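You operate a simulated robot arm through the tools that you are given. There is no shell and no other tool. Be economical: measure what you need, move in short steps, check, and stop when the job is done.

You run a simulated robot arm. Do the job below in one go: nothing can be reset, and whatever is moved stays where it is left.

Task
Box the tied pair and care card that the orange ticket names.
Fine: brown box, white tissue over the toes, card in the pocket, lid shut.

The check looks at the end state, three seconds after you hand in, the way a careful person would. Anything else that was tipped, shoved, dropped, spilled or broken makes it a failure. Lids that push on must go on centred and level and be pressed home; caps that screw on are set level and turned clockwise until they are tight.

Robot
A 6-joint arm with a two-finger parallel gripper on a trunk, on a base that drives. Base frame: it is fixed to the floor where the robot stands at the start and does not move with it; the origin is under the middle of the robot, x ahead of it, y to its left, z up. Units: m, degrees, N and s.
With the tool pointing down near the work surface it reaches from about 0.14 to 0.84 m from the robot's upright axis, wherever it stands. Its first joint turns from -166.0 to 166.0 degrees. Places, roughly: brown box (33x27x15 cm) [1.1, 0.2, 1]; brown lid [1.2, 0.2, 1.2]; card pocket [0.9, 0.2, 1]; inside of the brown box [1.1, 0.2, 0.9]; white tissue sheet (16x8x3 cm) [0.8, 0.1, 0.9]. Payload 3.91 kg.
Tool frame: the origin (TCP) lies between the finger pads and is the grasp point; the fingertips stand 0.03 m ahead of it; z points along the fingers, y is the line along which they close. The gripper opens to 0.11 m. The fingers are 0.02 m wide and 0.01 m thick; the gripper's body (0.048 by 0.112 m) begins 0.055 m behind the TCP.
Orientation is that of the tool frame in the base frame, as a unit quaternion [w, x, y, z]. With the fingers straight down and closing along the base's y, the tool's x points along the base's -x, its y along +y and its z along -z.

Tools
- The arm moves only by the tool nudge_tool. Its arguments are lists of equal length, an entry for each row: "translation": the shift along the base's x, y, z in m, a list of three; "dr": the turn, a rotation vector about the base's x, y, z in degrees, a list of three; "claw": the finger opening in m, from 0 to 0.11. In form: {"translation": [[tx, ty, tz], ...], "dr": [[rx, ry, rz], ...], "claw": [claw, ...]}. A call has 1 to 20 rows; each row is the pose to reach, as a shift and turn from the pose commanded when the call began. Rows are played at 5 a second. More than 0.05 m and 8.6 degrees between two rows, or a gripper value outside its range, and nothing of the call is played. Where a pose cannot be reached the arm comes as near as it can. A force on the tool above 90 N (or 10 N above the force at the start of the call, whichever is more), or a blocked arm, ends the call early, and 0.2 s more pass. The fingers move at their own pace (about 0.108 m/s each) and stop on an object; they squeeze with about 36 N. The grip force told is the motor's: it shows also when the fingers shut on nothing. Time passes only in rows, and 0.2 s behind the last, so rows that repeat a pose let the fingers close. The reply holds the time, the measured pose of the TCP, the force on the tool along the base axes, the opening and the grip force, in the units named above and with some noise, with the torque about the TCP (base axes, N m) and any sound that the robot's microphone picked up.
- Cameras (640 x 400 px; columns grow to the right, rows downward): "scene" is now at [-0.0778, -0.0023, 1.3339]; the picture's right is [0.02, -1.00, 0.00], its down [-0.52, -0.01, -0.85] and it looks along [0.85, 0.01, -0.52] (base axes); focal length 267 px, centre (320, 200). "wrist" rides on the gripper at [0.077, 0.007, -0.114] in the tool frame; the picture's right is [-0.09, 1.00, 0.00], its down [-0.80, -0.07, -0.59] and it looks along [-0.59, -0.05, 0.80] (tool axes); focal length 270 px, centre (320, 200). There is no depth. A picture from a camera that has moved, and an enlarged one, comes with that camera's place and axes in the base frame and with its lens. The place of the scene camera against the robot may be out by one fixed shift of up to 0.018 m in any direction.
- get_image(camera): a new picture of that camera. No time passes.
- lift_body(by): slides the trunk up (or, below 0, down) by that many m; the arm and the scene camera ride with it, the base frame stays. It gives what a move gives, with no picture.
- base_move(legs): drives the robot by 1 to 6 legs, each [ahead, left, turn to the left] in m, m and degrees, along the robot's own axes; the way and the turn of a leg run together, so that a leg with both is an arc; at most 1.5 m and 180 degrees a leg. The arm and the cameras ride along, it lands a little off, and it stops where it bumps. It gives what a move gives.
- aim_head(pan, tilt): turns the head with the scene camera to pan (to the left, within 86 degrees either way) and tilt (down, from -29 to 69), counted from straight ahead of the robot. It gives what a move gives.
- inspect(camera, box): a new picture of the part [left, top, right, bottom] of that camera's present view, enlarged. No time passes.
- close_job(): hands the job in; it is judged then, once.

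Go step by step. Nothing tells you exact positions but the pictures and the camera data: compare them with the known pose of the tool, close in by small moves and look again before you grip or let go. The budget is 120 turns and 90 pictures, counting those below and the enlarged ones. Unless the task says otherwise, let go and move clear before handing in, and close with one line.

The tools are called after "Request:" as a command line: name --argument value ..., lists and objects as JSON in quotes. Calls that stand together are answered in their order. nudge_tool: Moves the arm, as the interface text tells. Its arguments: {"type":"object","properties":{"translation":{"type":"array","items":{"type":"array","items":{"type":"number"}}},"dr":{"type":"array","items":{"type":"array","items":{"type":"number"}}},"claw":{"type":"array","items":{"type":"number"}}},"required":["translation","dr","claw"]} The other tools are called the same way: lift_body (by) slides the trunk up or down; base_move (legs) drives the base; aim_head (pan, tilt) turns the head that bears the scene camera; get_image (camera) takes a picture; inspect (camera, box) takes an enlarged picture of a part of a camera's view; close_job () hands the job in.

At the start:

```text
time: 0.0
tcp_pos: [0.4693, -0.1426, 0.7762]
orientation: [0.0, 0.0, 1.0, 0.0]
force: [-0.6, 0.5, 0.3]
moment: [0.02, -0.02, -0.01]
finger_gap: 0.1099
finger_force: 0.1
trunk travel left (down, up): [-0.25, 0.29]
robot x, y, heading: [-0.001, -0.0016, -0.2]
head pan, tilt: [1.0, 31.3]
```

scene: 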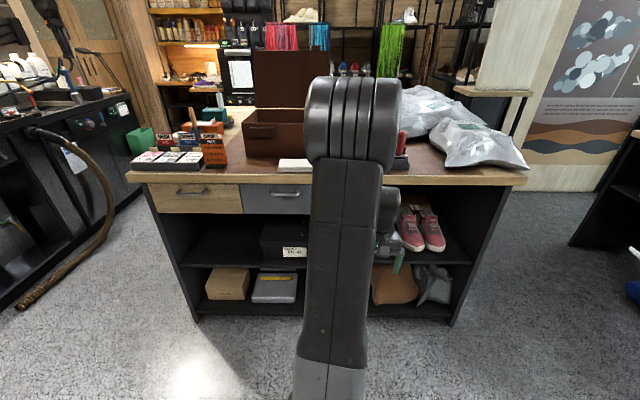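
wrist: 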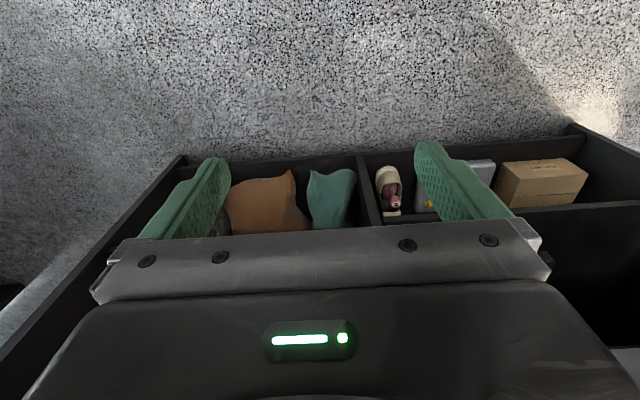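

I see a workbench with a brown box, cards, tissue, and shelves below with shoes; the arm blocks part of the view. I'll enlarge the areas of interest first.

Request:
inspect --camera "scene" --box '[120, 90, 320, 215]'

Request:
inspect --camera "scene" --box '[360, 90, 540, 310]'

Request:
inspect --camera "scene" --box '[140, 0, 460, 100]'

```text
3.20 times, centred on (220, 152) of scene
camera zoom: at [-0.0778, -0.0023, 1.3339], right [0.02, -1.0, 0.0], down [-0.52, -0.01, -0.85], along [0.85, 0.01, -0.52], focal length 855 px, centre (640, 352)
```

zoom: 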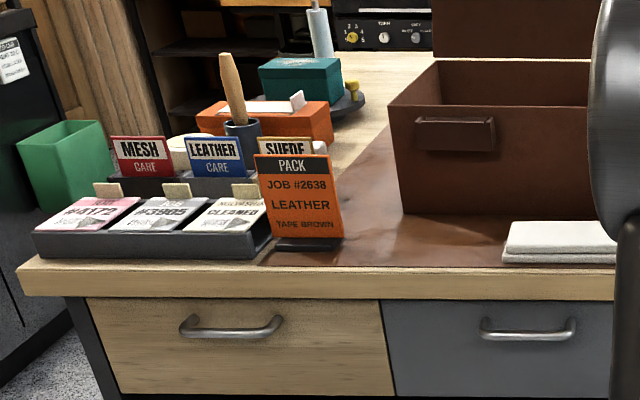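

```text
1.82 times, centred on (450, 200) of scene
camera zoom: at [-0.0778, -0.0023, 1.3339], right [0.02, -1.0, 0.0], down [-0.52, -0.01, -0.85], along [0.85, 0.01, -0.52], focal length 486 px, centre (84, 200)
```

zoom: 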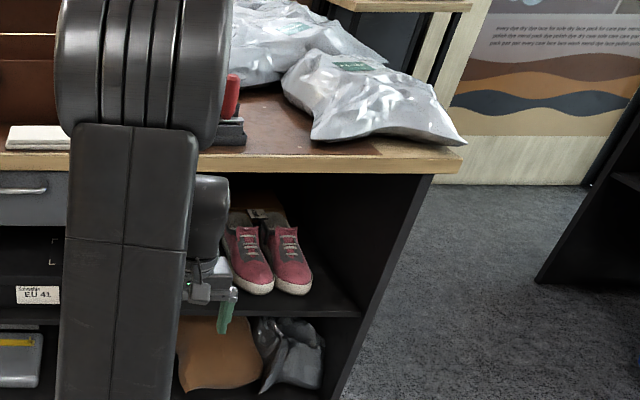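

```text
2.00 times, centred on (300, 50) of scene
camera zoom: at [-0.0778, -0.0023, 1.3339], right [0.02, -1.0, 0.0], down [-0.52, -0.01, -0.85], along [0.85, 0.01, -0.52], focal length 535 px, centre (360, 500)
```

zoom: 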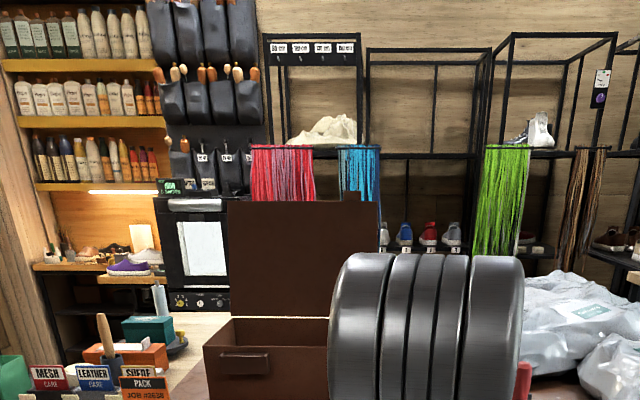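

The ticket reads "PACK JOB #2638 LEATHER TAPE BROWN". I'll zoom in on the cards and shelves.

Request:
inspect --camera "scene" --box '[125, 125, 235, 180]'

Request:
inspect --camera "scene" --box '[370, 190, 470, 310]'

Request:
inspect --camera "wrist" --box '[180, 130, 640, 250]'

```text
5.82 times, centred on (180, 152) of scene
camera zoom: at [-0.0778, -0.0023, 1.3339], right [0.02, -1.0, 0.0], down [-0.52, -0.01, -0.85], along [0.85, 0.01, -0.52], focal length 1555 px, centre (1134, 476)
```

zoom: 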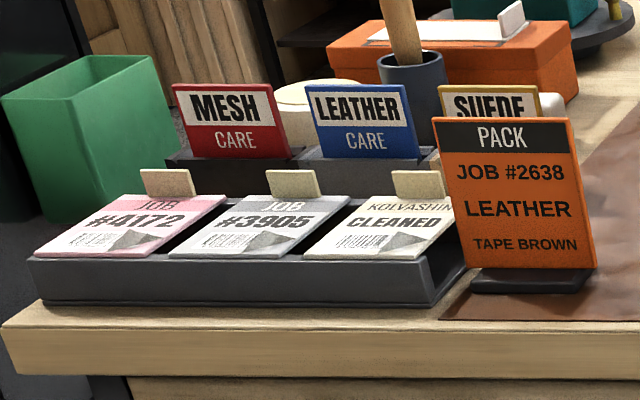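

```text
3.33 times, centred on (420, 250) of scene
camera zoom: at [-0.0778, -0.0023, 1.3339], right [0.02, -1.0, 0.0], down [-0.52, -0.01, -0.85], along [0.85, 0.01, -0.52], focal length 891 px, centre (-13, 33)
```

zoom: 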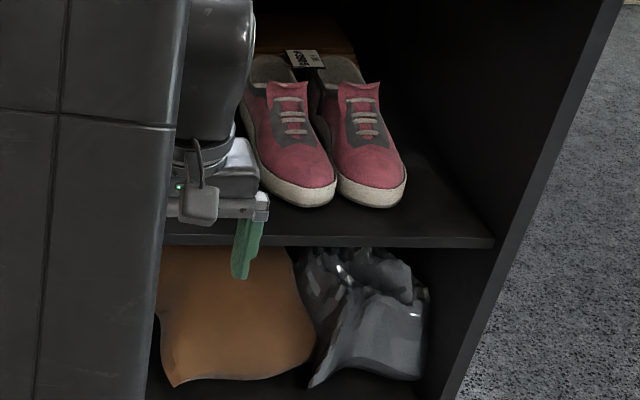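

```text
1.39 times, centred on (410, 190) of wrist
camera zoom: at [0.393, -0.1372, 0.8914], right [0.09, 1.0, 0.0], down [0.8, -0.07, 0.59], along [0.59, -0.05, -0.8], focal length 376 px, centre (195, 214)
```

zoom: 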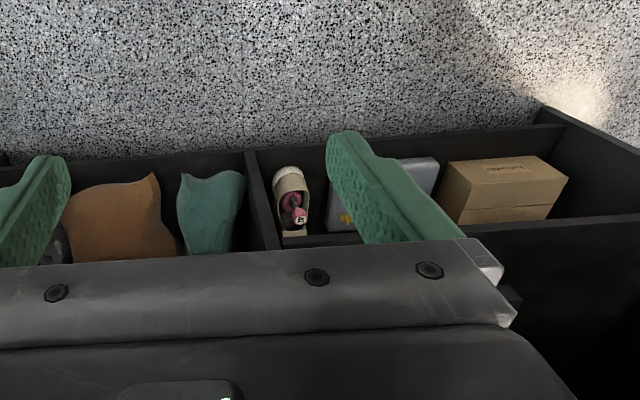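

The brown box is open, the leather care cards stand in the blue-headed holder, and the red pair carries a tag. I'll back off, strafe and lower the trunk to look into the shelves.

Request:
base_move --legs '[[-0.3, 0.0, 0], [0, 0.3, 0]]'

Request:
lift_body --by -0.2

Request:
get_image --camera "scene"

```text
time: 3.7
tcp_pos: [0.1648, 0.1591, 0.777]
orientation: [0.0, -0.003, 1.0, 0.0]
force: [0.6, -0.3, -1.2]
moment: [-0.01, -0.01, -0.02]
finger_gap: 0.1101
finger_force: 0.0
trunk travel left (down, up): [-0.25, 0.29]
robot x, y, heading: [-0.3038, 0.2991, 0.4]
head pan, tilt: [1.0, 31.3]
```

```text
time: 5.9
tcp_pos: [0.1656, 0.1582, 0.5762]
orientation: [0.0, -0.003, 1.0, 0.0]
force: [-0.5, 0.5, 0.6]
moment: [0.02, -0.03, 0.03]
finger_gap: 0.1101
finger_force: 0.0
trunk travel left (down, up): [-0.05, 0.49]
robot x, y, heading: [-0.3039, 0.3033, 0.1]
head pan, tilt: [1.0, 31.3]
```

```text
81 pictures are left
camera scene: at [-0.3832, 0.2971, 1.134], right [0.02, -1.0, 0.0], down [-0.52, -0.01, -0.85], along [0.85, 0.02, -0.52], focal length 267 px, centre (320, 200)
```

scene: 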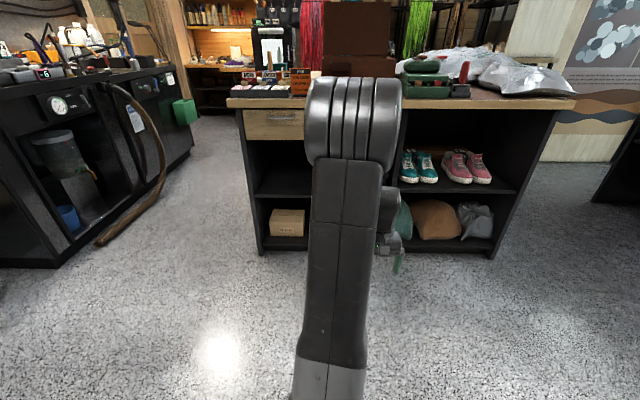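

Request:
inspect --camera "scene" --box '[390, 130, 510, 205]'

Request:
inspect --camera "scene" --box '[370, 50, 590, 110]'

Request:
inspect --camera "scene" --box '[0, 20, 140, 110]'

```text
5.33 times, centred on (450, 168) of scene
camera zoom: at [-0.3832, 0.2971, 1.134], right [0.02, -1.0, 0.0], down [-0.52, -0.01, -0.85], along [0.85, 0.02, -0.52], focal length 1426 px, centre (-373, 373)
```

zoom: 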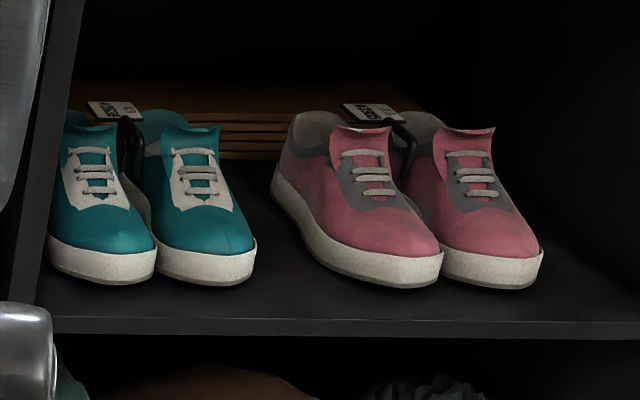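

```text
2.91 times, centred on (480, 80) of scene
camera zoom: at [-0.3832, 0.2971, 1.134], right [0.02, -1.0, 0.0], down [-0.52, -0.01, -0.85], along [0.85, 0.02, -0.52], focal length 778 px, centre (-146, 549)
```

zoom: 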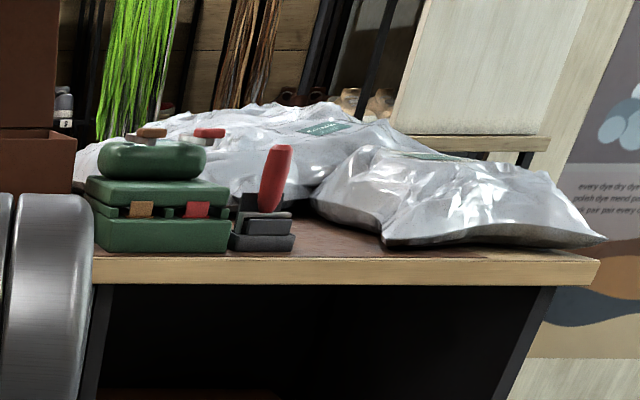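

```text
4.44 times, centred on (70, 65) of scene
camera zoom: at [-0.3832, 0.2971, 1.134], right [0.02, -1.0, 0.0], down [-0.52, -0.01, -0.85], along [0.85, 0.02, -0.52], focal length 1188 px, centre (1431, 800)
```

zoom: 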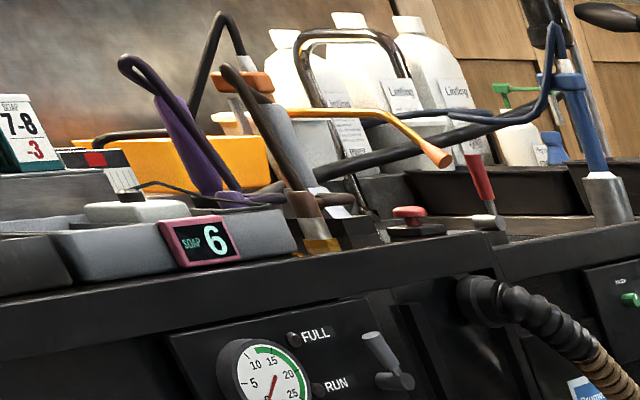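

Two tied pairs with tags; I'll drive closer to read them and also see the left shelf section.

Request:
inspect --camera "scene" --box '[400, 144, 472, 164]'

Request:
base_move --legs '[[0, -0.75, 0], [0.1, 0, 0]]'

Request:
get_image --camera "scene"

```text
8.89 times, centred on (436, 154) of scene
camera zoom: at [-0.3832, 0.2971, 1.134], right [0.02, -1.0, 0.0], down [-0.52, -0.01, -0.85], along [0.85, 0.02, -0.52], focal length 2376 px, centre (-711, 609)
```

zoom: 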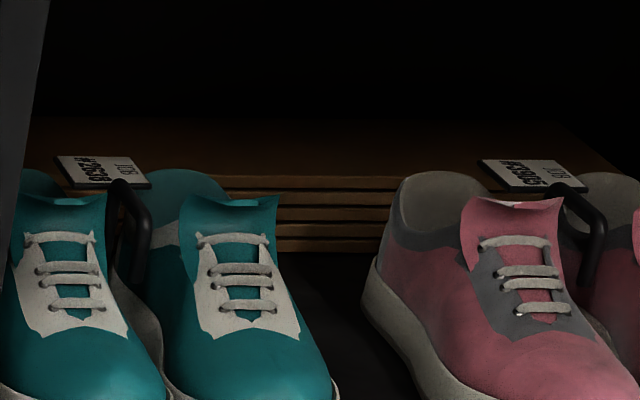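

```text
time: 10.7
tcp_pos: [0.2699, -0.5937, 0.5758]
orientation: [0.001, -0.003, 1.0, 0.0]
force: [-0.1, -0.4, 0.2]
moment: [-0.04, -0.04, 0.03]
finger_gap: 0.11
finger_force: 0.1
trunk travel left (down, up): [-0.05, 0.49]
robot x, y, heading: [-0.201, -0.4544, 0.7]
head pan, tilt: [1.0, 31.3]
```

```text
76 pictures are left
camera scene: at [-0.279, -0.4559, 1.1339], right [0.02, -1.0, 0.0], down [-0.52, -0.01, -0.85], along [0.85, 0.02, -0.52], focal length 267 px, centre (320, 200)
```

scene: 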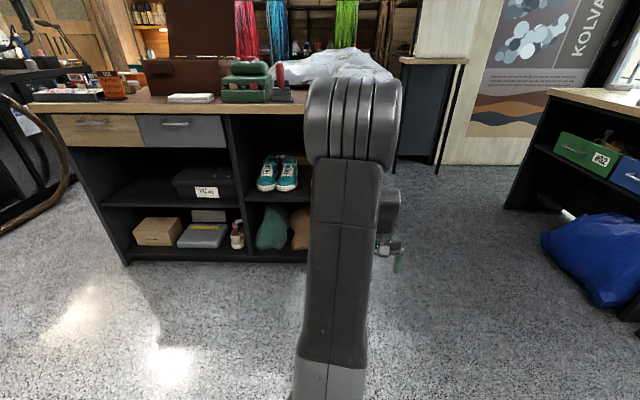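

Request:
inspect --camera "scene" --box '[250, 145, 310, 195]'

Request:
inspect --camera "scene" --box '[130, 50, 310, 110]'

```text
8.00 times, centred on (280, 170) of scene
camera zoom: at [-0.279, -0.4559, 1.1339], right [0.02, -1.0, 0.0], down [-0.52, -0.01, -0.85], along [0.85, 0.02, -0.52], focal length 2138 px, centre (640, 440)
```

zoom: 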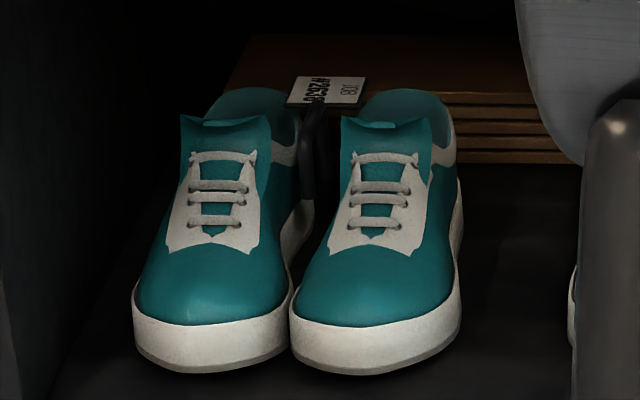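

```text
3.56 times, centred on (220, 80) of scene
camera zoom: at [-0.279, -0.4559, 1.1339], right [0.02, -1.0, 0.0], down [-0.52, -0.01, -0.85], along [0.85, 0.02, -0.52], focal length 950 px, centre (676, 627)
```

zoom: 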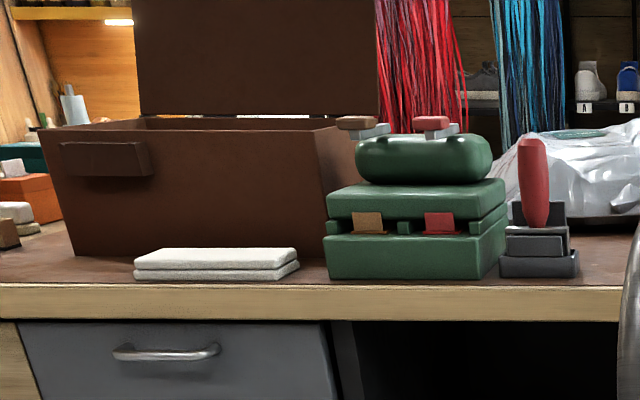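

The teal pair's tag seems to read #2638, but I want it certain. I'll turn the gripper half round so the wrist camera sits on top when the tool points forward, then look closer.

Request:
nudge_tool --translation '[[0, 0, 0], [0, 0, 0], [0, 0, 0], [0, 0, 0], [0, 0, 0], [0, 0, 0], [0, 0, 0], [0, 0, 0], [0, 0, 0], [0, 0, 0], [0, 0, 0], [0, 0, 0], [0, 0, 0], [0, 0, 0], [0, 0, 0], [0, 0, 0], [0, 0, 0], [0, 0, 0], [0, 0, 0], [0, 0, 0]]' --dr '[[0, 0, 8.5], [0, 0, 17], [0, 0, 25.5], [0, 0, 34], [0, 0, 42.5], [0, 0, 51], [0, 0, 59.5], [0, 0, 68], [0, 0, 76.5], [0, 0, 85], [0, 0, 93.5], [0, 0, 102], [0, 0, 110.5], [0, 0, 119], [0, 0, 127.5], [0, 0, 136], [0, 0, 144.5], [0, 0, 153], [0, 0, 161.5], [0, 0, 170]]' --claw '[0.11, 0.11, 0.11, 0.11, 0.11, 0.11, 0.11, 0.11, 0.11, 0.11, 0.11, 0.11, 0.11, 0.11, 0.11, 0.11, 0.11, 0.11, 0.11, 0.11]'

```text
time: 14.9
tcp_pos: [0.2729, -0.5578, 0.5735]
orientation: [0.014, 0.995, -0.095, 0.0]
force: [0.4, -0.9, -0.4]
moment: [0.04, -0.01, 0.01]
finger_gap: 0.1102
finger_force: 0.1
out of reach, approached as far as the arm can: row 20
trunk travel left (down, up): [-0.05, 0.49]
robot x, y, heading: [-0.1994, -0.4502, 0.4]
head pan, tilt: [1.0, 31.3]
```

Request:
nudge_tool --translation '[[0, 0.04, 0], [0, 0.08, 0], [0, 0.12, 0], [0, 0.16, 0], [0, 0.16, 0], [0, 0.16, 0]]' --dr '[[0, 0, 0], [0, 0, 0], [0, 0, 2], [0, 0, 5], [0, 0, 9.5], [0, 0, 9.5]]' --claw '[0.11, 0.11, 0.11, 0.11, 0.11, 0.11]'

```text
time: 16.3
tcp_pos: [0.2719, -0.3966, 0.5727]
orientation: [0.001, 1.0, -0.001, 0.0]
force: [-0.3, -0.5, 0.4]
moment: [0.0, 0.0, -0.03]
finger_gap: 0.11
finger_force: 0.1
trunk travel left (down, up): [-0.05, 0.49]
robot x, y, heading: [-0.2016, -0.4521, 0.5]
head pan, tilt: [1.0, 31.3]
```

Request:
nudge_tool --translation '[[0, 0, 0.025], [0, 0, 0.05], [0, 0, 0.075], [0, 0, 0.1], [0, 0, 0.125], [0, 0, 0.15], [0, 0, 0.15]]' --dr '[[0, -8, 0], [0, -16, 0], [0, -24, 0], [0, -32, 0], [0, -40, 0], [0, -48, 0], [0, -50, 0]]' --claw '[0.11, 0.11, 0.11, 0.11, 0.11, 0.11, 0.11]'

Request:
get_image --camera "wrist"

Request:
get_image --camera "scene"

```text
time: 17.9
tcp_pos: [0.2711, -0.3956, 0.7226]
orientation: [-0.001, 0.906, 0.0, 0.423]
force: [-0.3, 0.5, 0.0]
moment: [-0.03, 0.0, -0.03]
finger_gap: 0.1099
finger_force: 0.0
trunk travel left (down, up): [-0.05, 0.49]
robot x, y, heading: [-0.2001, -0.4509, 0.4]
head pan, tilt: [1.0, 31.3]
```

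```text
73 pictures are left
camera wrist: at [0.2334, -0.404, 0.856], right [-0.06, -1.0, -0.07], down [-0.97, 0.07, -0.23], along [0.24, 0.05, -0.97], focal length 270 px, centre (320, 200)
```

wrist: 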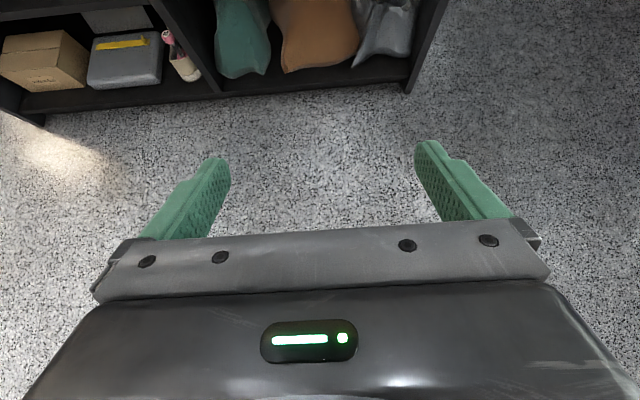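

```text
72 pictures are left
camera scene: at [-0.279, -0.4558, 1.1339], right [0.02, -1.0, 0.0], down [-0.52, -0.01, -0.85], along [0.85, 0.02, -0.52], focal length 267 px, centre (320, 200)
```

scene: 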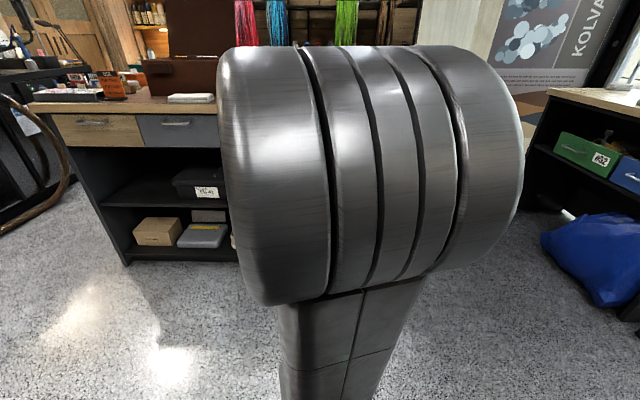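

Request:
nudge_tool --translation '[[0, 0, 0], [0, 0, 0], [0, 0, 0.01], [0, 0, 0.02]]' --dr '[[0, -8, 0], [0, -16, 0], [0, -24, 0], [0, -28, 0]]' --claw '[0.11, 0.11, 0.11, 0.11]'

Request:
base_move --legs '[[0.33, 0.08, 0]]'

Request:
get_image --camera "wrist"

```text
time: 18.9
tcp_pos: [0.268, -0.3625, 0.7519]
orientation: [0.004, 0.777, -0.004, 0.63]
force: [0.1, 0.7, 0.4]
moment: [0.0, 0.02, -0.01]
finger_gap: 0.1099
finger_force: 0.0
out of reach, approached as far as the arm can: row 1, 2, 3, 4
trunk travel left (down, up): [-0.05, 0.49]
robot x, y, heading: [-0.1972, -0.453, 0.6]
head pan, tilt: [1.0, 31.3]
```

```text
time: 21.1
tcp_pos: [0.595, -0.2802, 0.7516]
orientation: [0.004, 0.777, -0.004, 0.629]
force: [0.4, -0.5, -0.3]
moment: [-0.02, 0.0, 0.04]
finger_gap: 0.1101
finger_force: 0.0
trunk travel left (down, up): [-0.05, 0.49]
robot x, y, heading: [0.1268, -0.3715, 0.5]
head pan, tilt: [1.0, 31.3]
```

```text
71 pictures are left
camera wrist: at [0.5, -0.2862, 0.8519], right [-0.03, -1.0, -0.09], down [-0.75, 0.08, -0.66], along [0.66, 0.04, -0.75], focal length 270 px, centre (320, 200)
```

wrist: 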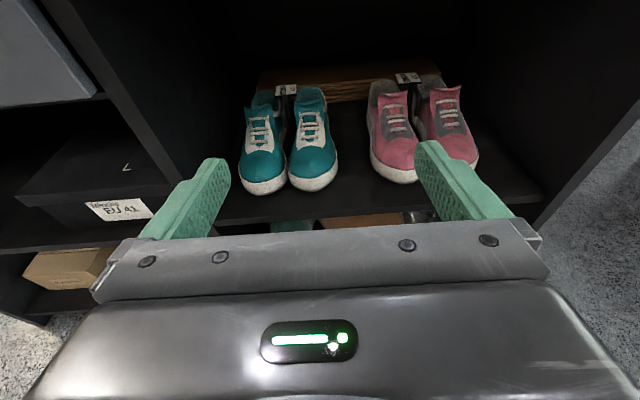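

Request:
inspect --camera "wrist" --box '[230, 65, 350, 140]'

Request:
inspect --camera "wrist" --box '[370, 65, 450, 115]'

```text
5.33 times, centred on (290, 102) of wrist
camera zoom: at [0.5, -0.2862, 0.8519], right [-0.03, -1.0, -0.09], down [-0.75, 0.08, -0.66], along [0.66, 0.04, -0.75], focal length 1442 px, centre (480, 720)
```

zoom: 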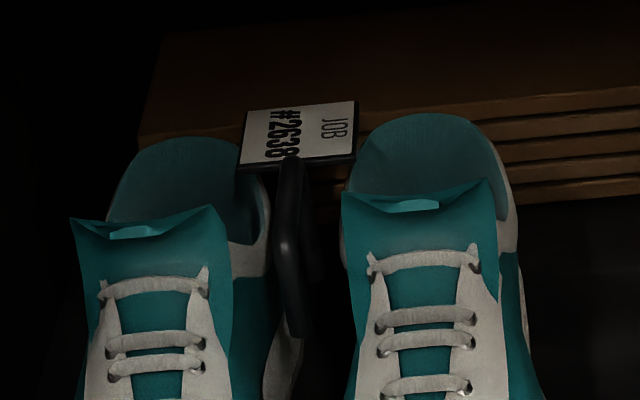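

```text
8.00 times, centred on (410, 90) of wrist
camera zoom: at [0.5, -0.2862, 0.8519], right [-0.03, -1.0, -0.09], down [-0.75, 0.08, -0.66], along [0.66, 0.04, -0.75], focal length 2162 px, centre (-400, 1080)
```

zoom: 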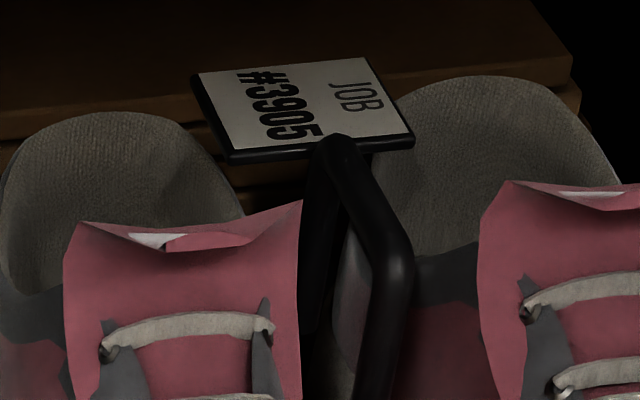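

Teal pair is #2638, red is #3905, so the teal pair is mine; it has a black loop handle between the shoes. I'll lower the wrist to triangulate the handle.

Request:
nudge_tool --translation '[[0, 0, -0.04], [0, 0, -0.08], [0, 0, -0.12], [0, 0, -0.14]]' --dr '[[0, 0, 0], [0, 0, 0], [0, 0, 0], [0, 0, 0]]' --claw '[0.11, 0.11, 0.11, 0.11]'

Request:
inspect --camera "wrist" --box '[200, 0, 440, 150]'

```text
time: 22.1
tcp_pos: [0.5911, -0.2593, 0.6134]
orientation: [0.008, 0.778, -0.008, 0.628]
force: [-0.4, -0.3, 0.2]
moment: [0.0, -0.02, -0.02]
finger_gap: 0.11
finger_force: 0.1
out of reach, approached as far as the arm can: row 1, 2, 3, 4
trunk travel left (down, up): [-0.05, 0.49]
robot x, y, heading: [0.1246, -0.3712, 0.4]
head pan, tilt: [1.0, 31.3]
```

```text
2.67 times, centred on (320, 75) of wrist
camera zoom: at [0.4958, -0.2634, 0.7138], right [-0.04, -1.0, -0.08], down [-0.75, 0.08, -0.66], along [0.66, 0.04, -0.75], focal length 721 px, centre (320, 533)
```

zoom: 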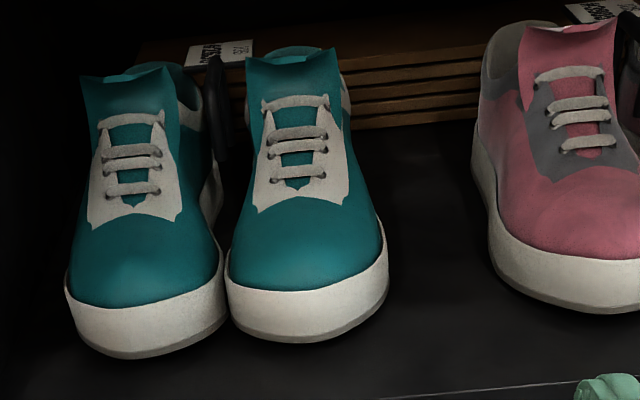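

The handle is at about x 1.03, y -0.205, z 0.57, deep in the shelf. I'll check the arm's shape before reaching under the worktop.

Request:
aim_head --pan 0 --tilt 60

Request:
get_image --camera "scene"

```text
time: 23.1
tcp_pos: [0.5924, -0.2591, 0.6133]
orientation: [0.008, 0.778, -0.007, 0.628]
force: [-0.6, 0.1, -0.3]
moment: [0.0, 0.0, -0.01]
finger_gap: 0.1103
finger_force: 0.1
trunk travel left (down, up): [-0.05, 0.49]
robot x, y, heading: [0.1281, -0.3716, 0.3]
head pan, tilt: [0.0, 60.0]
```

```text
67 pictures are left
camera scene: at [0.0258, -0.3754, 1.0939], right [0.01, -1.0, 0.0], down [-0.87, -0.01, -0.5], along [0.5, 0.0, -0.87], focal length 267 px, centre (320, 200)
```

scene: 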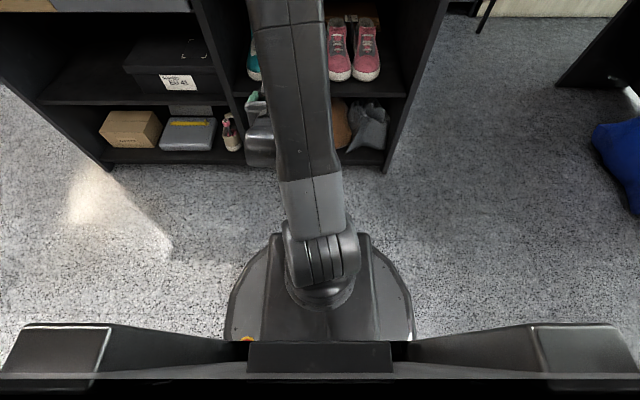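

The arm's upper link rises from a low shoulder, so I'll keep the arm extended and low. I lower the trunk fully and extend the tool forward into the shelf at a safe height.

Request:
lift_body --by -0.045

Request:
nudge_tool --translation '[[0.02, 0.01, 0.04], [0.04, 0.02, 0.08], [0.06, 0.03, 0.11], [0.1, 0.04, 0.12], [0.14, 0.05, 0.12], [0.17, 0.055, 0.12], [0.19, 0.055, 0.12]]' --dr '[[0, 0, 0], [0, 0, 0], [0, 0, 0], [0, 0, 0], [0, 0, 0], [0, 0, 0], [0, 0, 0]]' --claw '[0.06, 0.06, 0.06, 0.06, 0.06, 0.06, 0.06]'

Request:
get_image --camera "scene"

Request:
get_image --camera "wrist"

```text
time: 23.9
tcp_pos: [0.5922, -0.2579, 0.5685]
orientation: [0.008, 0.778, -0.007, 0.628]
force: [0.7, 0.2, 0.3]
moment: [0.01, 0.0, 0.0]
finger_gap: 0.1098
finger_force: 0.1
trunk travel left (down, up): [-0.005, 0.535]
robot x, y, heading: [0.1281, -0.3695, 0.4]
head pan, tilt: [0.0, 60.0]
```

```text
time: 25.5
tcp_pos: [0.7827, -0.2043, 0.688]
orientation: [0.008, 0.778, -0.007, 0.628]
force: [0.1, 0.3, 0.3]
moment: [0.01, 0.02, -0.01]
finger_gap: 0.0598
finger_force: 0.0
trunk travel left (down, up): [-0.005, 0.535]
robot x, y, heading: [0.1248, -0.3703, 0.6]
head pan, tilt: [0.0, 60.0]
```

```text
66 pictures are left
camera scene: at [0.0256, -0.3754, 1.0488], right [0.01, -1.0, 0.0], down [-0.87, -0.01, -0.5], along [0.5, 0.0, -0.87], focal length 267 px, centre (320, 200)
```

scene: 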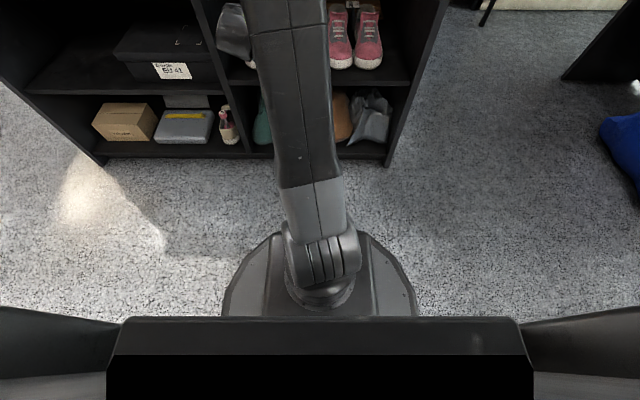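

```text
65 pictures are left
camera wrist: at [0.6862, -0.2087, 0.7899], right [-0.04, -1.0, -0.08], down [-0.75, 0.08, -0.66], along [0.66, 0.04, -0.75], focal length 270 px, centre (320, 200)
```

wrist: 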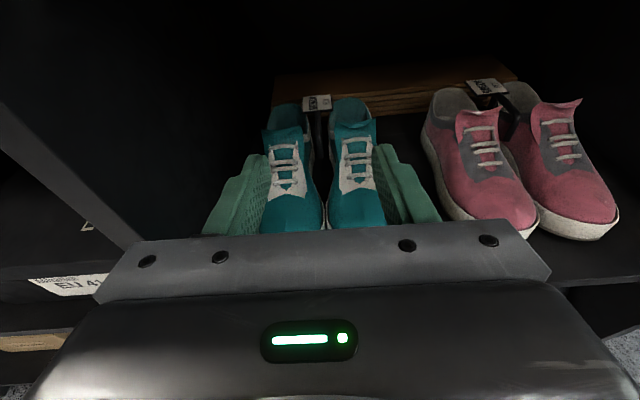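

Request:
aim_head --pan 0 --tilt 25

Request:
get_image --camera "scene"

Request:
inspect --camera "wrist" --box '[250, 80, 410, 180]'

```text
time: 26.6
tcp_pos: [0.7809, -0.2022, 0.6895]
orientation: [0.007, 0.778, -0.007, 0.628]
force: [-1.2, -0.7, 0.3]
moment: [-0.04, 0.01, 0.02]
finger_gap: 0.0598
finger_force: 0.1
trunk travel left (down, up): [-0.005, 0.535]
robot x, y, heading: [0.1274, -0.3703, 0.3]
head pan, tilt: [0.0, 25.0]
```

```text
64 pictures are left
camera scene: at [0.0512, -0.3752, 1.0988], right [0.01, -1.0, 0.0], down [-0.42, 0.0, -0.91], along [0.91, 0.01, -0.42], focal length 267 px, centre (320, 200)
```

scene: 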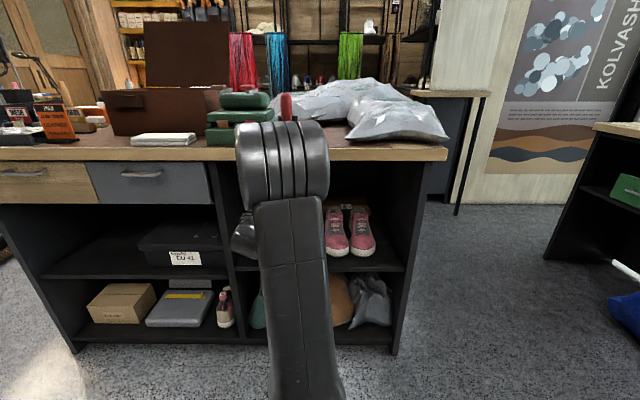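

```text
4.00 times, centred on (330, 130) of wrist
camera zoom: at [0.6858, -0.2087, 0.7898], right [-0.04, -1.0, -0.08], down [-0.75, 0.08, -0.66], along [0.66, 0.04, -0.75], focal length 1081 px, centre (280, 480)
```

zoom: 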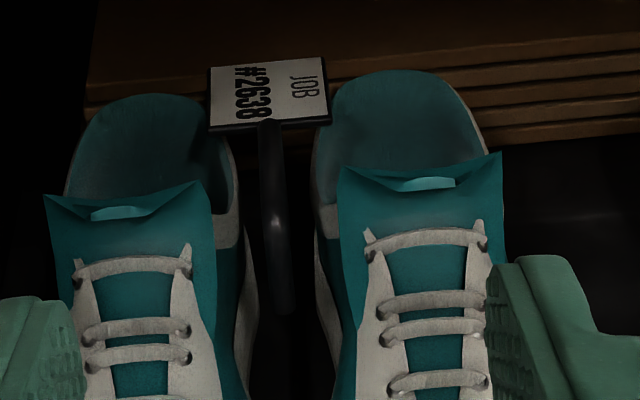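

The loop bar runs along x from about 1.00 to 1.08 at y≈-0.198, z≈0.57. I'll extend to a pre-grasp above it, tilted down, and look close.

Request:
nudge_tool --translation '[[0.04, 0, 0], [0.08, 0.003, 0], [0.12, 0.005, 0], [0.15, 0.005, 0], [0.17, 0.005, -0.02], [0.18, 0.005, -0.03], [0.18, 0.005, -0.03]]' --dr '[[0, 4, 0], [0, 8, 0], [0, 12, 0], [0, 16, 0], [0, 20, 0], [0, 24, 0], [0, 24, 0]]' --claw '[0.05, 0.05, 0.05, 0.05, 0.04, 0.04, 0.04]'

Request:
get_image --camera "wrist"

Request:
get_image --camera "scene"

```text
time: 28.1
tcp_pos: [0.9636, -0.1994, 0.6591]
orientation: [0.008, 0.892, -0.005, 0.452]
force: [0.5, -0.5, 0.0]
moment: [0.01, -0.01, -0.02]
finger_gap: 0.0399
finger_force: 0.0
trunk travel left (down, up): [-0.005, 0.535]
robot x, y, heading: [0.1254, -0.37, 0.1]
head pan, tilt: [0.0, 25.0]
```

```text
62 pictures are left
camera wrist: at [0.9155, -0.2035, 0.7894], right [-0.07, -1.0, -0.06], down [-0.95, 0.08, -0.3], along [0.3, 0.04, -0.95], focal length 270 px, centre (320, 200)
```

wrist: 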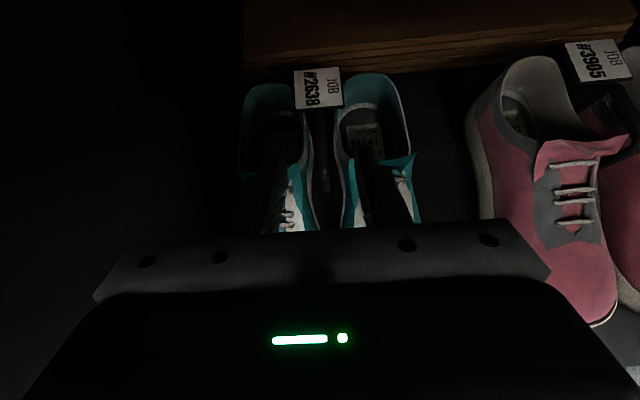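

```text
61 pictures are left
camera scene: at [0.0513, -0.3752, 1.0989], right [0.01, -1.0, 0.0], down [-0.42, 0.0, -0.91], along [0.91, 0.01, -0.42], focal length 267 px, centre (320, 200)
```

scene: 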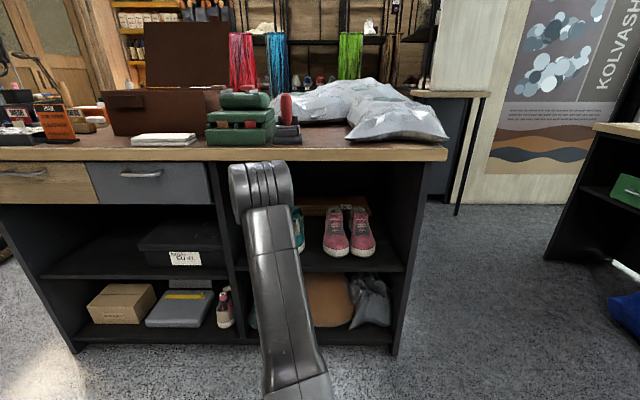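

Request:
inspect --camera "wrist" --box '[232, 60, 424, 240]'

```text
2.22 times, centred on (328, 150) of wrist
camera zoom: at [0.9155, -0.2035, 0.7894], right [-0.07, -1.0, -0.06], down [-0.95, 0.08, -0.3], along [0.3, 0.04, -0.95], focal length 601 px, centre (302, 311)
```

zoom: 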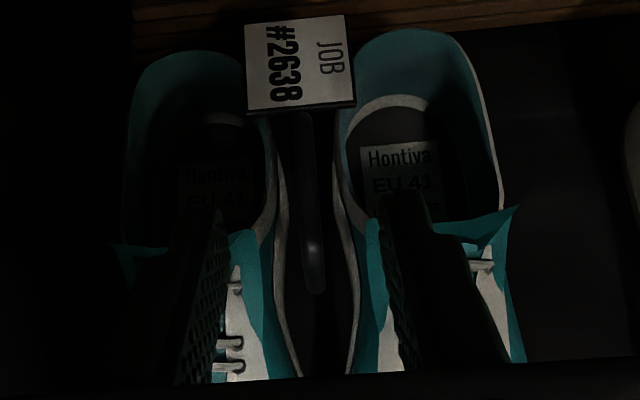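

Clear view: the bar is centred between the fingers, gap between shoes ~25 mm. I tilt slightly steeper and move to just above the bar, fingers narrowed.

Request:
nudge_tool --translation '[[0.02, 0, -0.02], [0.038, 0, -0.045], [0.039, 0, -0.058], [0.039, 0, -0.058]]' --dr '[[0, 4, 0], [0, 8, 0], [0, 8, 0], [0, 8, 0]]' --claw '[0.03, 0.024, 0.022, 0.022]'

Request:
inspect --camera "wrist" --box '[232, 80, 424, 240]'

```text
time: 29.1
tcp_pos: [1.0015, -0.1995, 0.5999]
orientation: [0.009, 0.921, -0.005, 0.389]
force: [-0.1, 0.6, 0.5]
moment: [0.01, 0.04, 0.0]
finger_gap: 0.0223
finger_force: 0.1
trunk travel left (down, up): [-0.005, 0.535]
robot x, y, heading: [0.1278, -0.3669, 0.3]
head pan, tilt: [0.0, 25.0]
```

```text
2.50 times, centred on (328, 160) of wrist
camera zoom: at [0.9728, -0.2036, 0.7364], right [-0.08, -1.0, -0.05], down [-0.98, 0.08, -0.16], along [0.16, 0.04, -0.99], focal length 676 px, centre (300, 300)
```

zoom: 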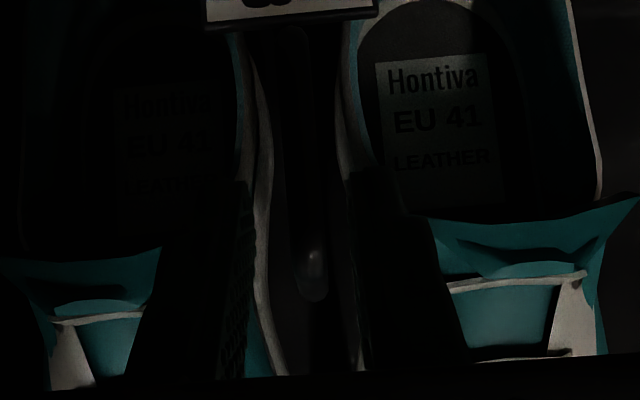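

Request:
nudge_tool --translation '[[0.001, 0, -0.012], [0.002, 0, -0.022], [0.003, 0, -0.03], [0.003, 0, -0.031]]' --dr '[[0, 0, 0], [0, 0, 0], [0, 0, 0], [0, 0, 0]]' --claw '[0.022, 0.022, 0.022, 0.022]'

Request:
inspect --camera "wrist" --box '[232, 80, 424, 240]'

```text
time: 30.1
tcp_pos: [1.0041, -0.1987, 0.5701]
orientation: [0.009, 0.921, -0.005, 0.389]
force: [1.6, -1.1, 2.0]
moment: [0.0, -0.03, -0.04]
finger_gap: 0.0215
finger_force: 0.0
trunk travel left (down, up): [-0.005, 0.535]
robot x, y, heading: [0.1286, -0.3739, 0.5]
head pan, tilt: [0.0, 25.0]
```

```text
2.50 times, centred on (328, 160) of wrist
camera zoom: at [0.9753, -0.2039, 0.706], right [-0.08, -1.0, -0.05], down [-0.98, 0.08, -0.16], along [0.17, 0.04, -0.99], focal length 676 px, centre (300, 300)
```

zoom: 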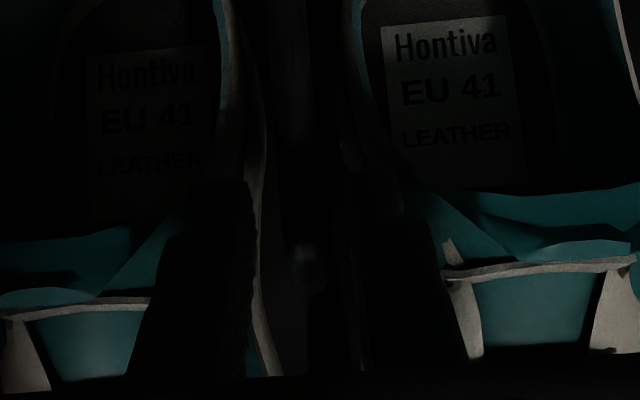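

Request:
nudge_tool --translation '[[0, 0, -0.003], [0, 0, -0.003], [0, 0, -0.003], [0, 0, -0.003]]' --dr '[[0, 0, 0], [0, 0, 0], [0, 0, 0], [0, 0, 0]]' --claw '[0.02, 0.0, 0.0, 0.0]'

Request:
inspect --camera "wrist" --box '[232, 80, 424, 240]'

```text
time: 31.1
tcp_pos: [1.0033, -0.1989, 0.5676]
orientation: [0.009, 0.921, -0.005, 0.389]
force: [-1.5, -3.2, 1.6]
moment: [0.03, 0.19, 0.08]
finger_gap: 0.0098
finger_force: 35.9
trunk travel left (down, up): [-0.005, 0.535]
robot x, y, heading: [0.1298, -0.3684, 0.5]
head pan, tilt: [0.0, 25.0]
```

```text
2.50 times, centred on (328, 160) of wrist
camera zoom: at [0.9755, -0.2039, 0.7029], right [-0.08, -1.0, -0.05], down [-0.98, 0.08, -0.16], along [0.16, 0.04, -0.99], focal length 676 px, centre (300, 300)
```

zoom: 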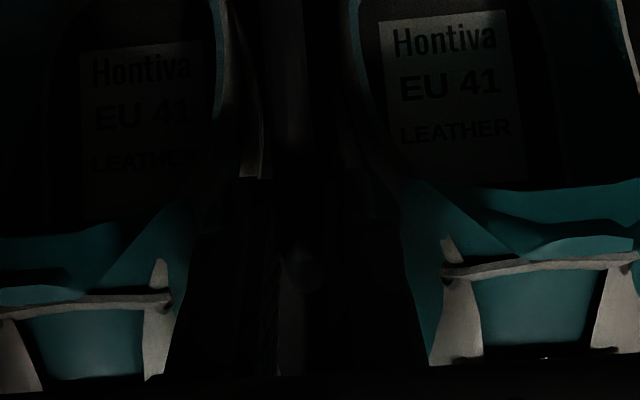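

The fingers hold a 9.8 mm bar. I lift a few centimetres and check.

Request:
nudge_tool --translation '[[0, 0, 0.01], [0, 0, 0.02], [0, 0, 0.035], [0, 0, 0.05], [0, 0, 0.05]]' --dr '[[0, 0, 0], [0, 0, 0], [0, 0, 0], [0, 0, 0], [0, 0, 0]]' --claw '[0, 0, 0, 0, 0]'

Request:
get_image --camera "wrist"

```text
time: 32.4
tcp_pos: [1.0035, -0.1982, 0.6156]
orientation: [0.008, 0.921, -0.003, 0.39]
force: [0.8, -1.3, -5.9]
moment: [-0.01, -0.03, -0.01]
finger_gap: 0.01
finger_force: 36.7
trunk travel left (down, up): [-0.005, 0.535]
robot x, y, heading: [0.1258, -0.3721, 0.7]
head pan, tilt: [0.0, 25.0]
```

```text
56 pictures are left
camera wrist: at [0.9756, -0.2036, 0.7518], right [-0.08, -1.0, -0.05], down [-0.98, 0.08, -0.16], along [0.16, 0.04, -0.99], focal length 270 px, centre (320, 200)
```

wrist: 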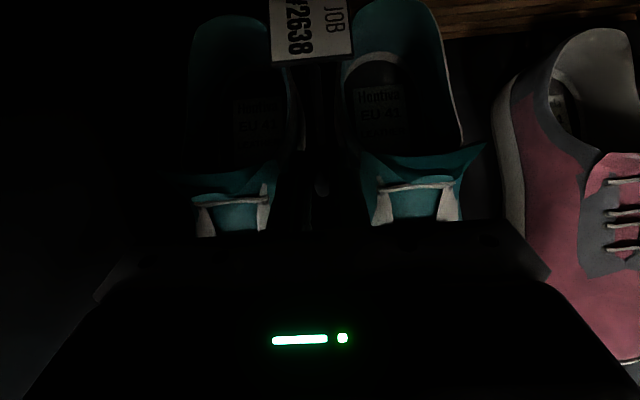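

Lifted cleanly and balanced. I back out of the shelf.

Request:
base_move --legs '[[-0.5, 0, 0]]'

Request:
get_image --camera "scene"

```text
time: 35.3
tcp_pos: [0.498, -0.2046, 0.615]
orientation: [0.01, 0.921, -0.006, 0.389]
force: [0.0, -0.4, -7.2]
moment: [0.01, -0.03, 0.01]
finger_gap: 0.0099
finger_force: 35.9
trunk travel left (down, up): [-0.005, 0.535]
robot x, y, heading: [-0.3785, -0.3729, 0.3]
head pan, tilt: [0.0, 25.0]
```

```text
55 pictures are left
camera scene: at [-0.4535, -0.3777, 1.0989], right [0.0, -1.0, 0.0], down [-0.42, 0.0, -0.91], along [0.91, 0.0, -0.42], focal length 267 px, centre (320, 200)
```

scene: 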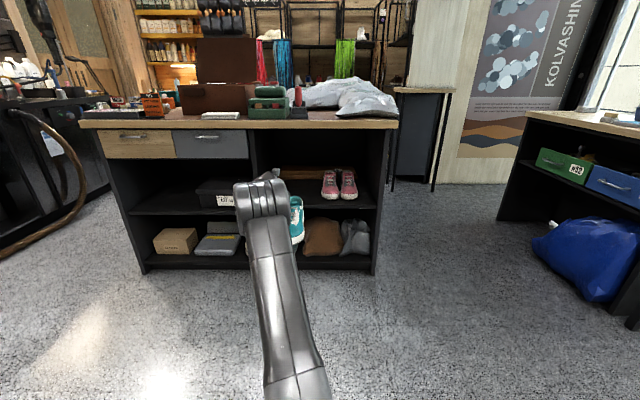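

Now I raise the trunk and look at the box from above.

Request:
lift_body --by 0.53

Request:
aim_head --pan 15 --tilt 28

Request:
get_image --camera "scene"

```text
refused: 0.53 is not a number from -0.4 to 0.4
```

```text
time: 36.1
tcp_pos: [0.4984, -0.2034, 0.6152]
orientation: [0.01, 0.922, -0.006, 0.388]
force: [0.4, 0.6, -5.8]
moment: [0.04, -0.04, 0.02]
finger_gap: 0.0097
finger_force: 36.0
trunk travel left (down, up): [-0.005, 0.535]
robot x, y, heading: [-0.3787, -0.3733, 0.2]
head pan, tilt: [15.0, 28.0]
```

```text
54 pictures are left
camera scene: at [-0.4577, -0.3542, 1.0941], right [0.26, -0.96, 0.0], down [-0.45, -0.12, -0.88], along [0.85, 0.23, -0.47], focal length 267 px, centre (320, 200)
```

scene: 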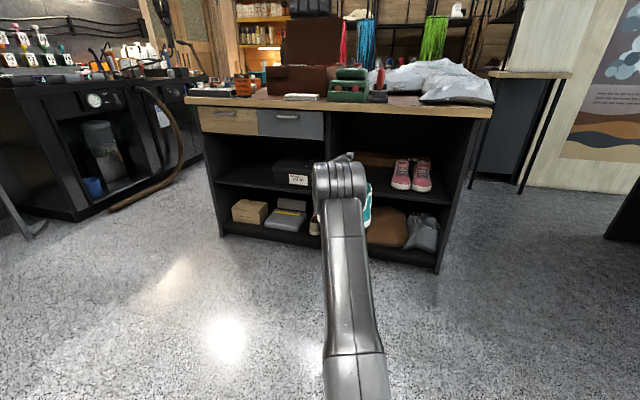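

Request:
lift_body --by 0.4

Request:
lift_body --by 0.13

Request:
base_move --legs '[[0, 0.38, 0]]'

Request:
aim_head --pan 5 --tilt 35

Request:
get_image --camera "scene"

Request:
get_image --camera "wrist"

```text
time: 39.9
tcp_pos: [0.4997, -0.2045, 1.0145]
orientation: [0.01, 0.921, -0.006, 0.388]
force: [-0.7, -0.2, -7.3]
moment: [0.02, 0.0, 0.03]
finger_gap: 0.0098
finger_force: 36.0
trunk travel left (down, up): [-0.405, 0.135]
robot x, y, heading: [-0.376, -0.3722, 0.3]
head pan, tilt: [15.0, 28.0]
```

```text
time: 41.5
tcp_pos: [0.4993, -0.2036, 1.1457]
orientation: [0.011, 0.921, -0.006, 0.388]
force: [0.3, 0.7, -7.0]
moment: [0.01, -0.03, 0.02]
finger_gap: 0.0098
finger_force: 36.3
trunk travel left (down, up): [-0.535, 0.005]
robot x, y, heading: [-0.3797, -0.3724, 0.4]
head pan, tilt: [15.0, 28.0]
```

```text
time: 43.9
tcp_pos: [0.4959, 0.178, 1.1461]
orientation: [0.009, 0.921, -0.005, 0.389]
force: [0.4, 0.1, -6.3]
moment: [0.04, -0.04, -0.01]
finger_gap: 0.0098
finger_force: 36.3
trunk travel left (down, up): [-0.535, 0.005]
robot x, y, heading: [-0.3819, 0.0061, 0.3]
head pan, tilt: [15.0, 28.0]
```

```text
time: 44.6
tcp_pos: [0.4968, 0.177, 1.1456]
orientation: [0.009, 0.922, -0.005, 0.387]
force: [0.2, 0.6, -7.3]
moment: [-0.01, -0.01, 0.01]
finger_gap: 0.0102
finger_force: 35.8
trunk travel left (down, up): [-0.535, 0.005]
robot x, y, heading: [-0.3807, 0.0049, 0.3]
head pan, tilt: [5.0, 35.0]
```

```text
53 pictures are left
camera scene: at [-0.4597, 0.0091, 1.6132], right [0.09, -1.0, 0.0], down [-0.57, -0.05, -0.82], along [0.82, 0.08, -0.57], focal length 267 px, centre (320, 200)
```

scene: 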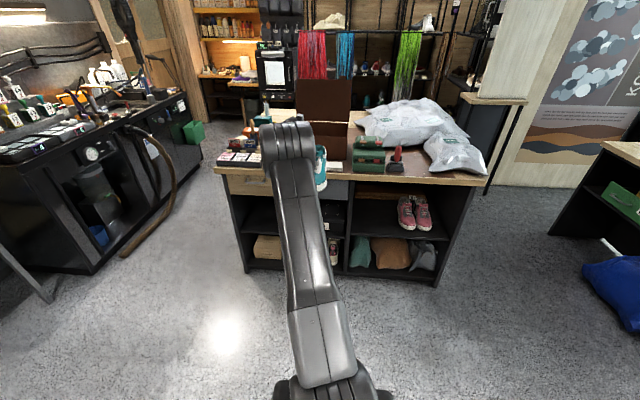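

```text
52 pictures are left
camera wrist: at [0.4685, 0.1727, 1.2812], right [-0.08, -1.0, -0.05], down [-0.98, 0.08, -0.16], along [0.16, 0.04, -0.99], focal length 270 px, centre (320, 200)
```

wrist: 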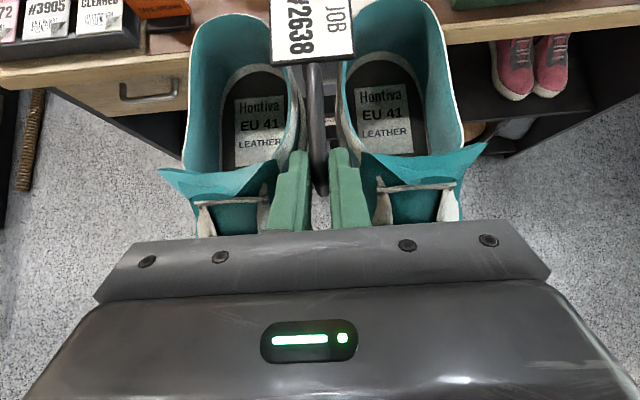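

I'll strafe right to see the box unobstructed.

Request:
base_move --legs '[[0.1, -0.35, 0]]'

Request:
aim_head --pan 20 --tilt 35

Request:
get_image --camera "scene"

```text
time: 47.0
tcp_pos: [0.5991, -0.1703, 1.145]
orientation: [0.009, 0.922, -0.004, 0.388]
force: [-0.5, 0.2, -7.1]
moment: [0.01, -0.04, -0.03]
finger_gap: 0.0097
finger_force: 35.7
trunk travel left (down, up): [-0.535, 0.005]
robot x, y, heading: [-0.2774, -0.3456, 0.3]
head pan, tilt: [5.0, 35.0]
```

```text
time: 47.7
tcp_pos: [0.5997, -0.1701, 1.1441]
orientation: [0.009, 0.922, -0.005, 0.388]
force: [0.4, 1.1, -6.1]
moment: [0.02, -0.05, 0.02]
finger_gap: 0.01
finger_force: 36.2
trunk travel left (down, up): [-0.535, 0.005]
robot x, y, heading: [-0.2798, -0.3405, 0.7]
head pan, tilt: [20.0, 35.0]
```

```text
51 pictures are left
camera scene: at [-0.3615, -0.3167, 1.6132], right [0.35, -0.94, 0.0], down [-0.54, -0.2, -0.82], along [0.77, 0.29, -0.57], focal length 267 px, centre (320, 200)
```

scene: 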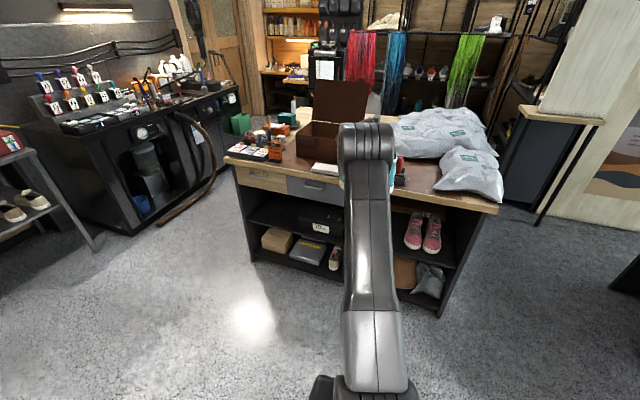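

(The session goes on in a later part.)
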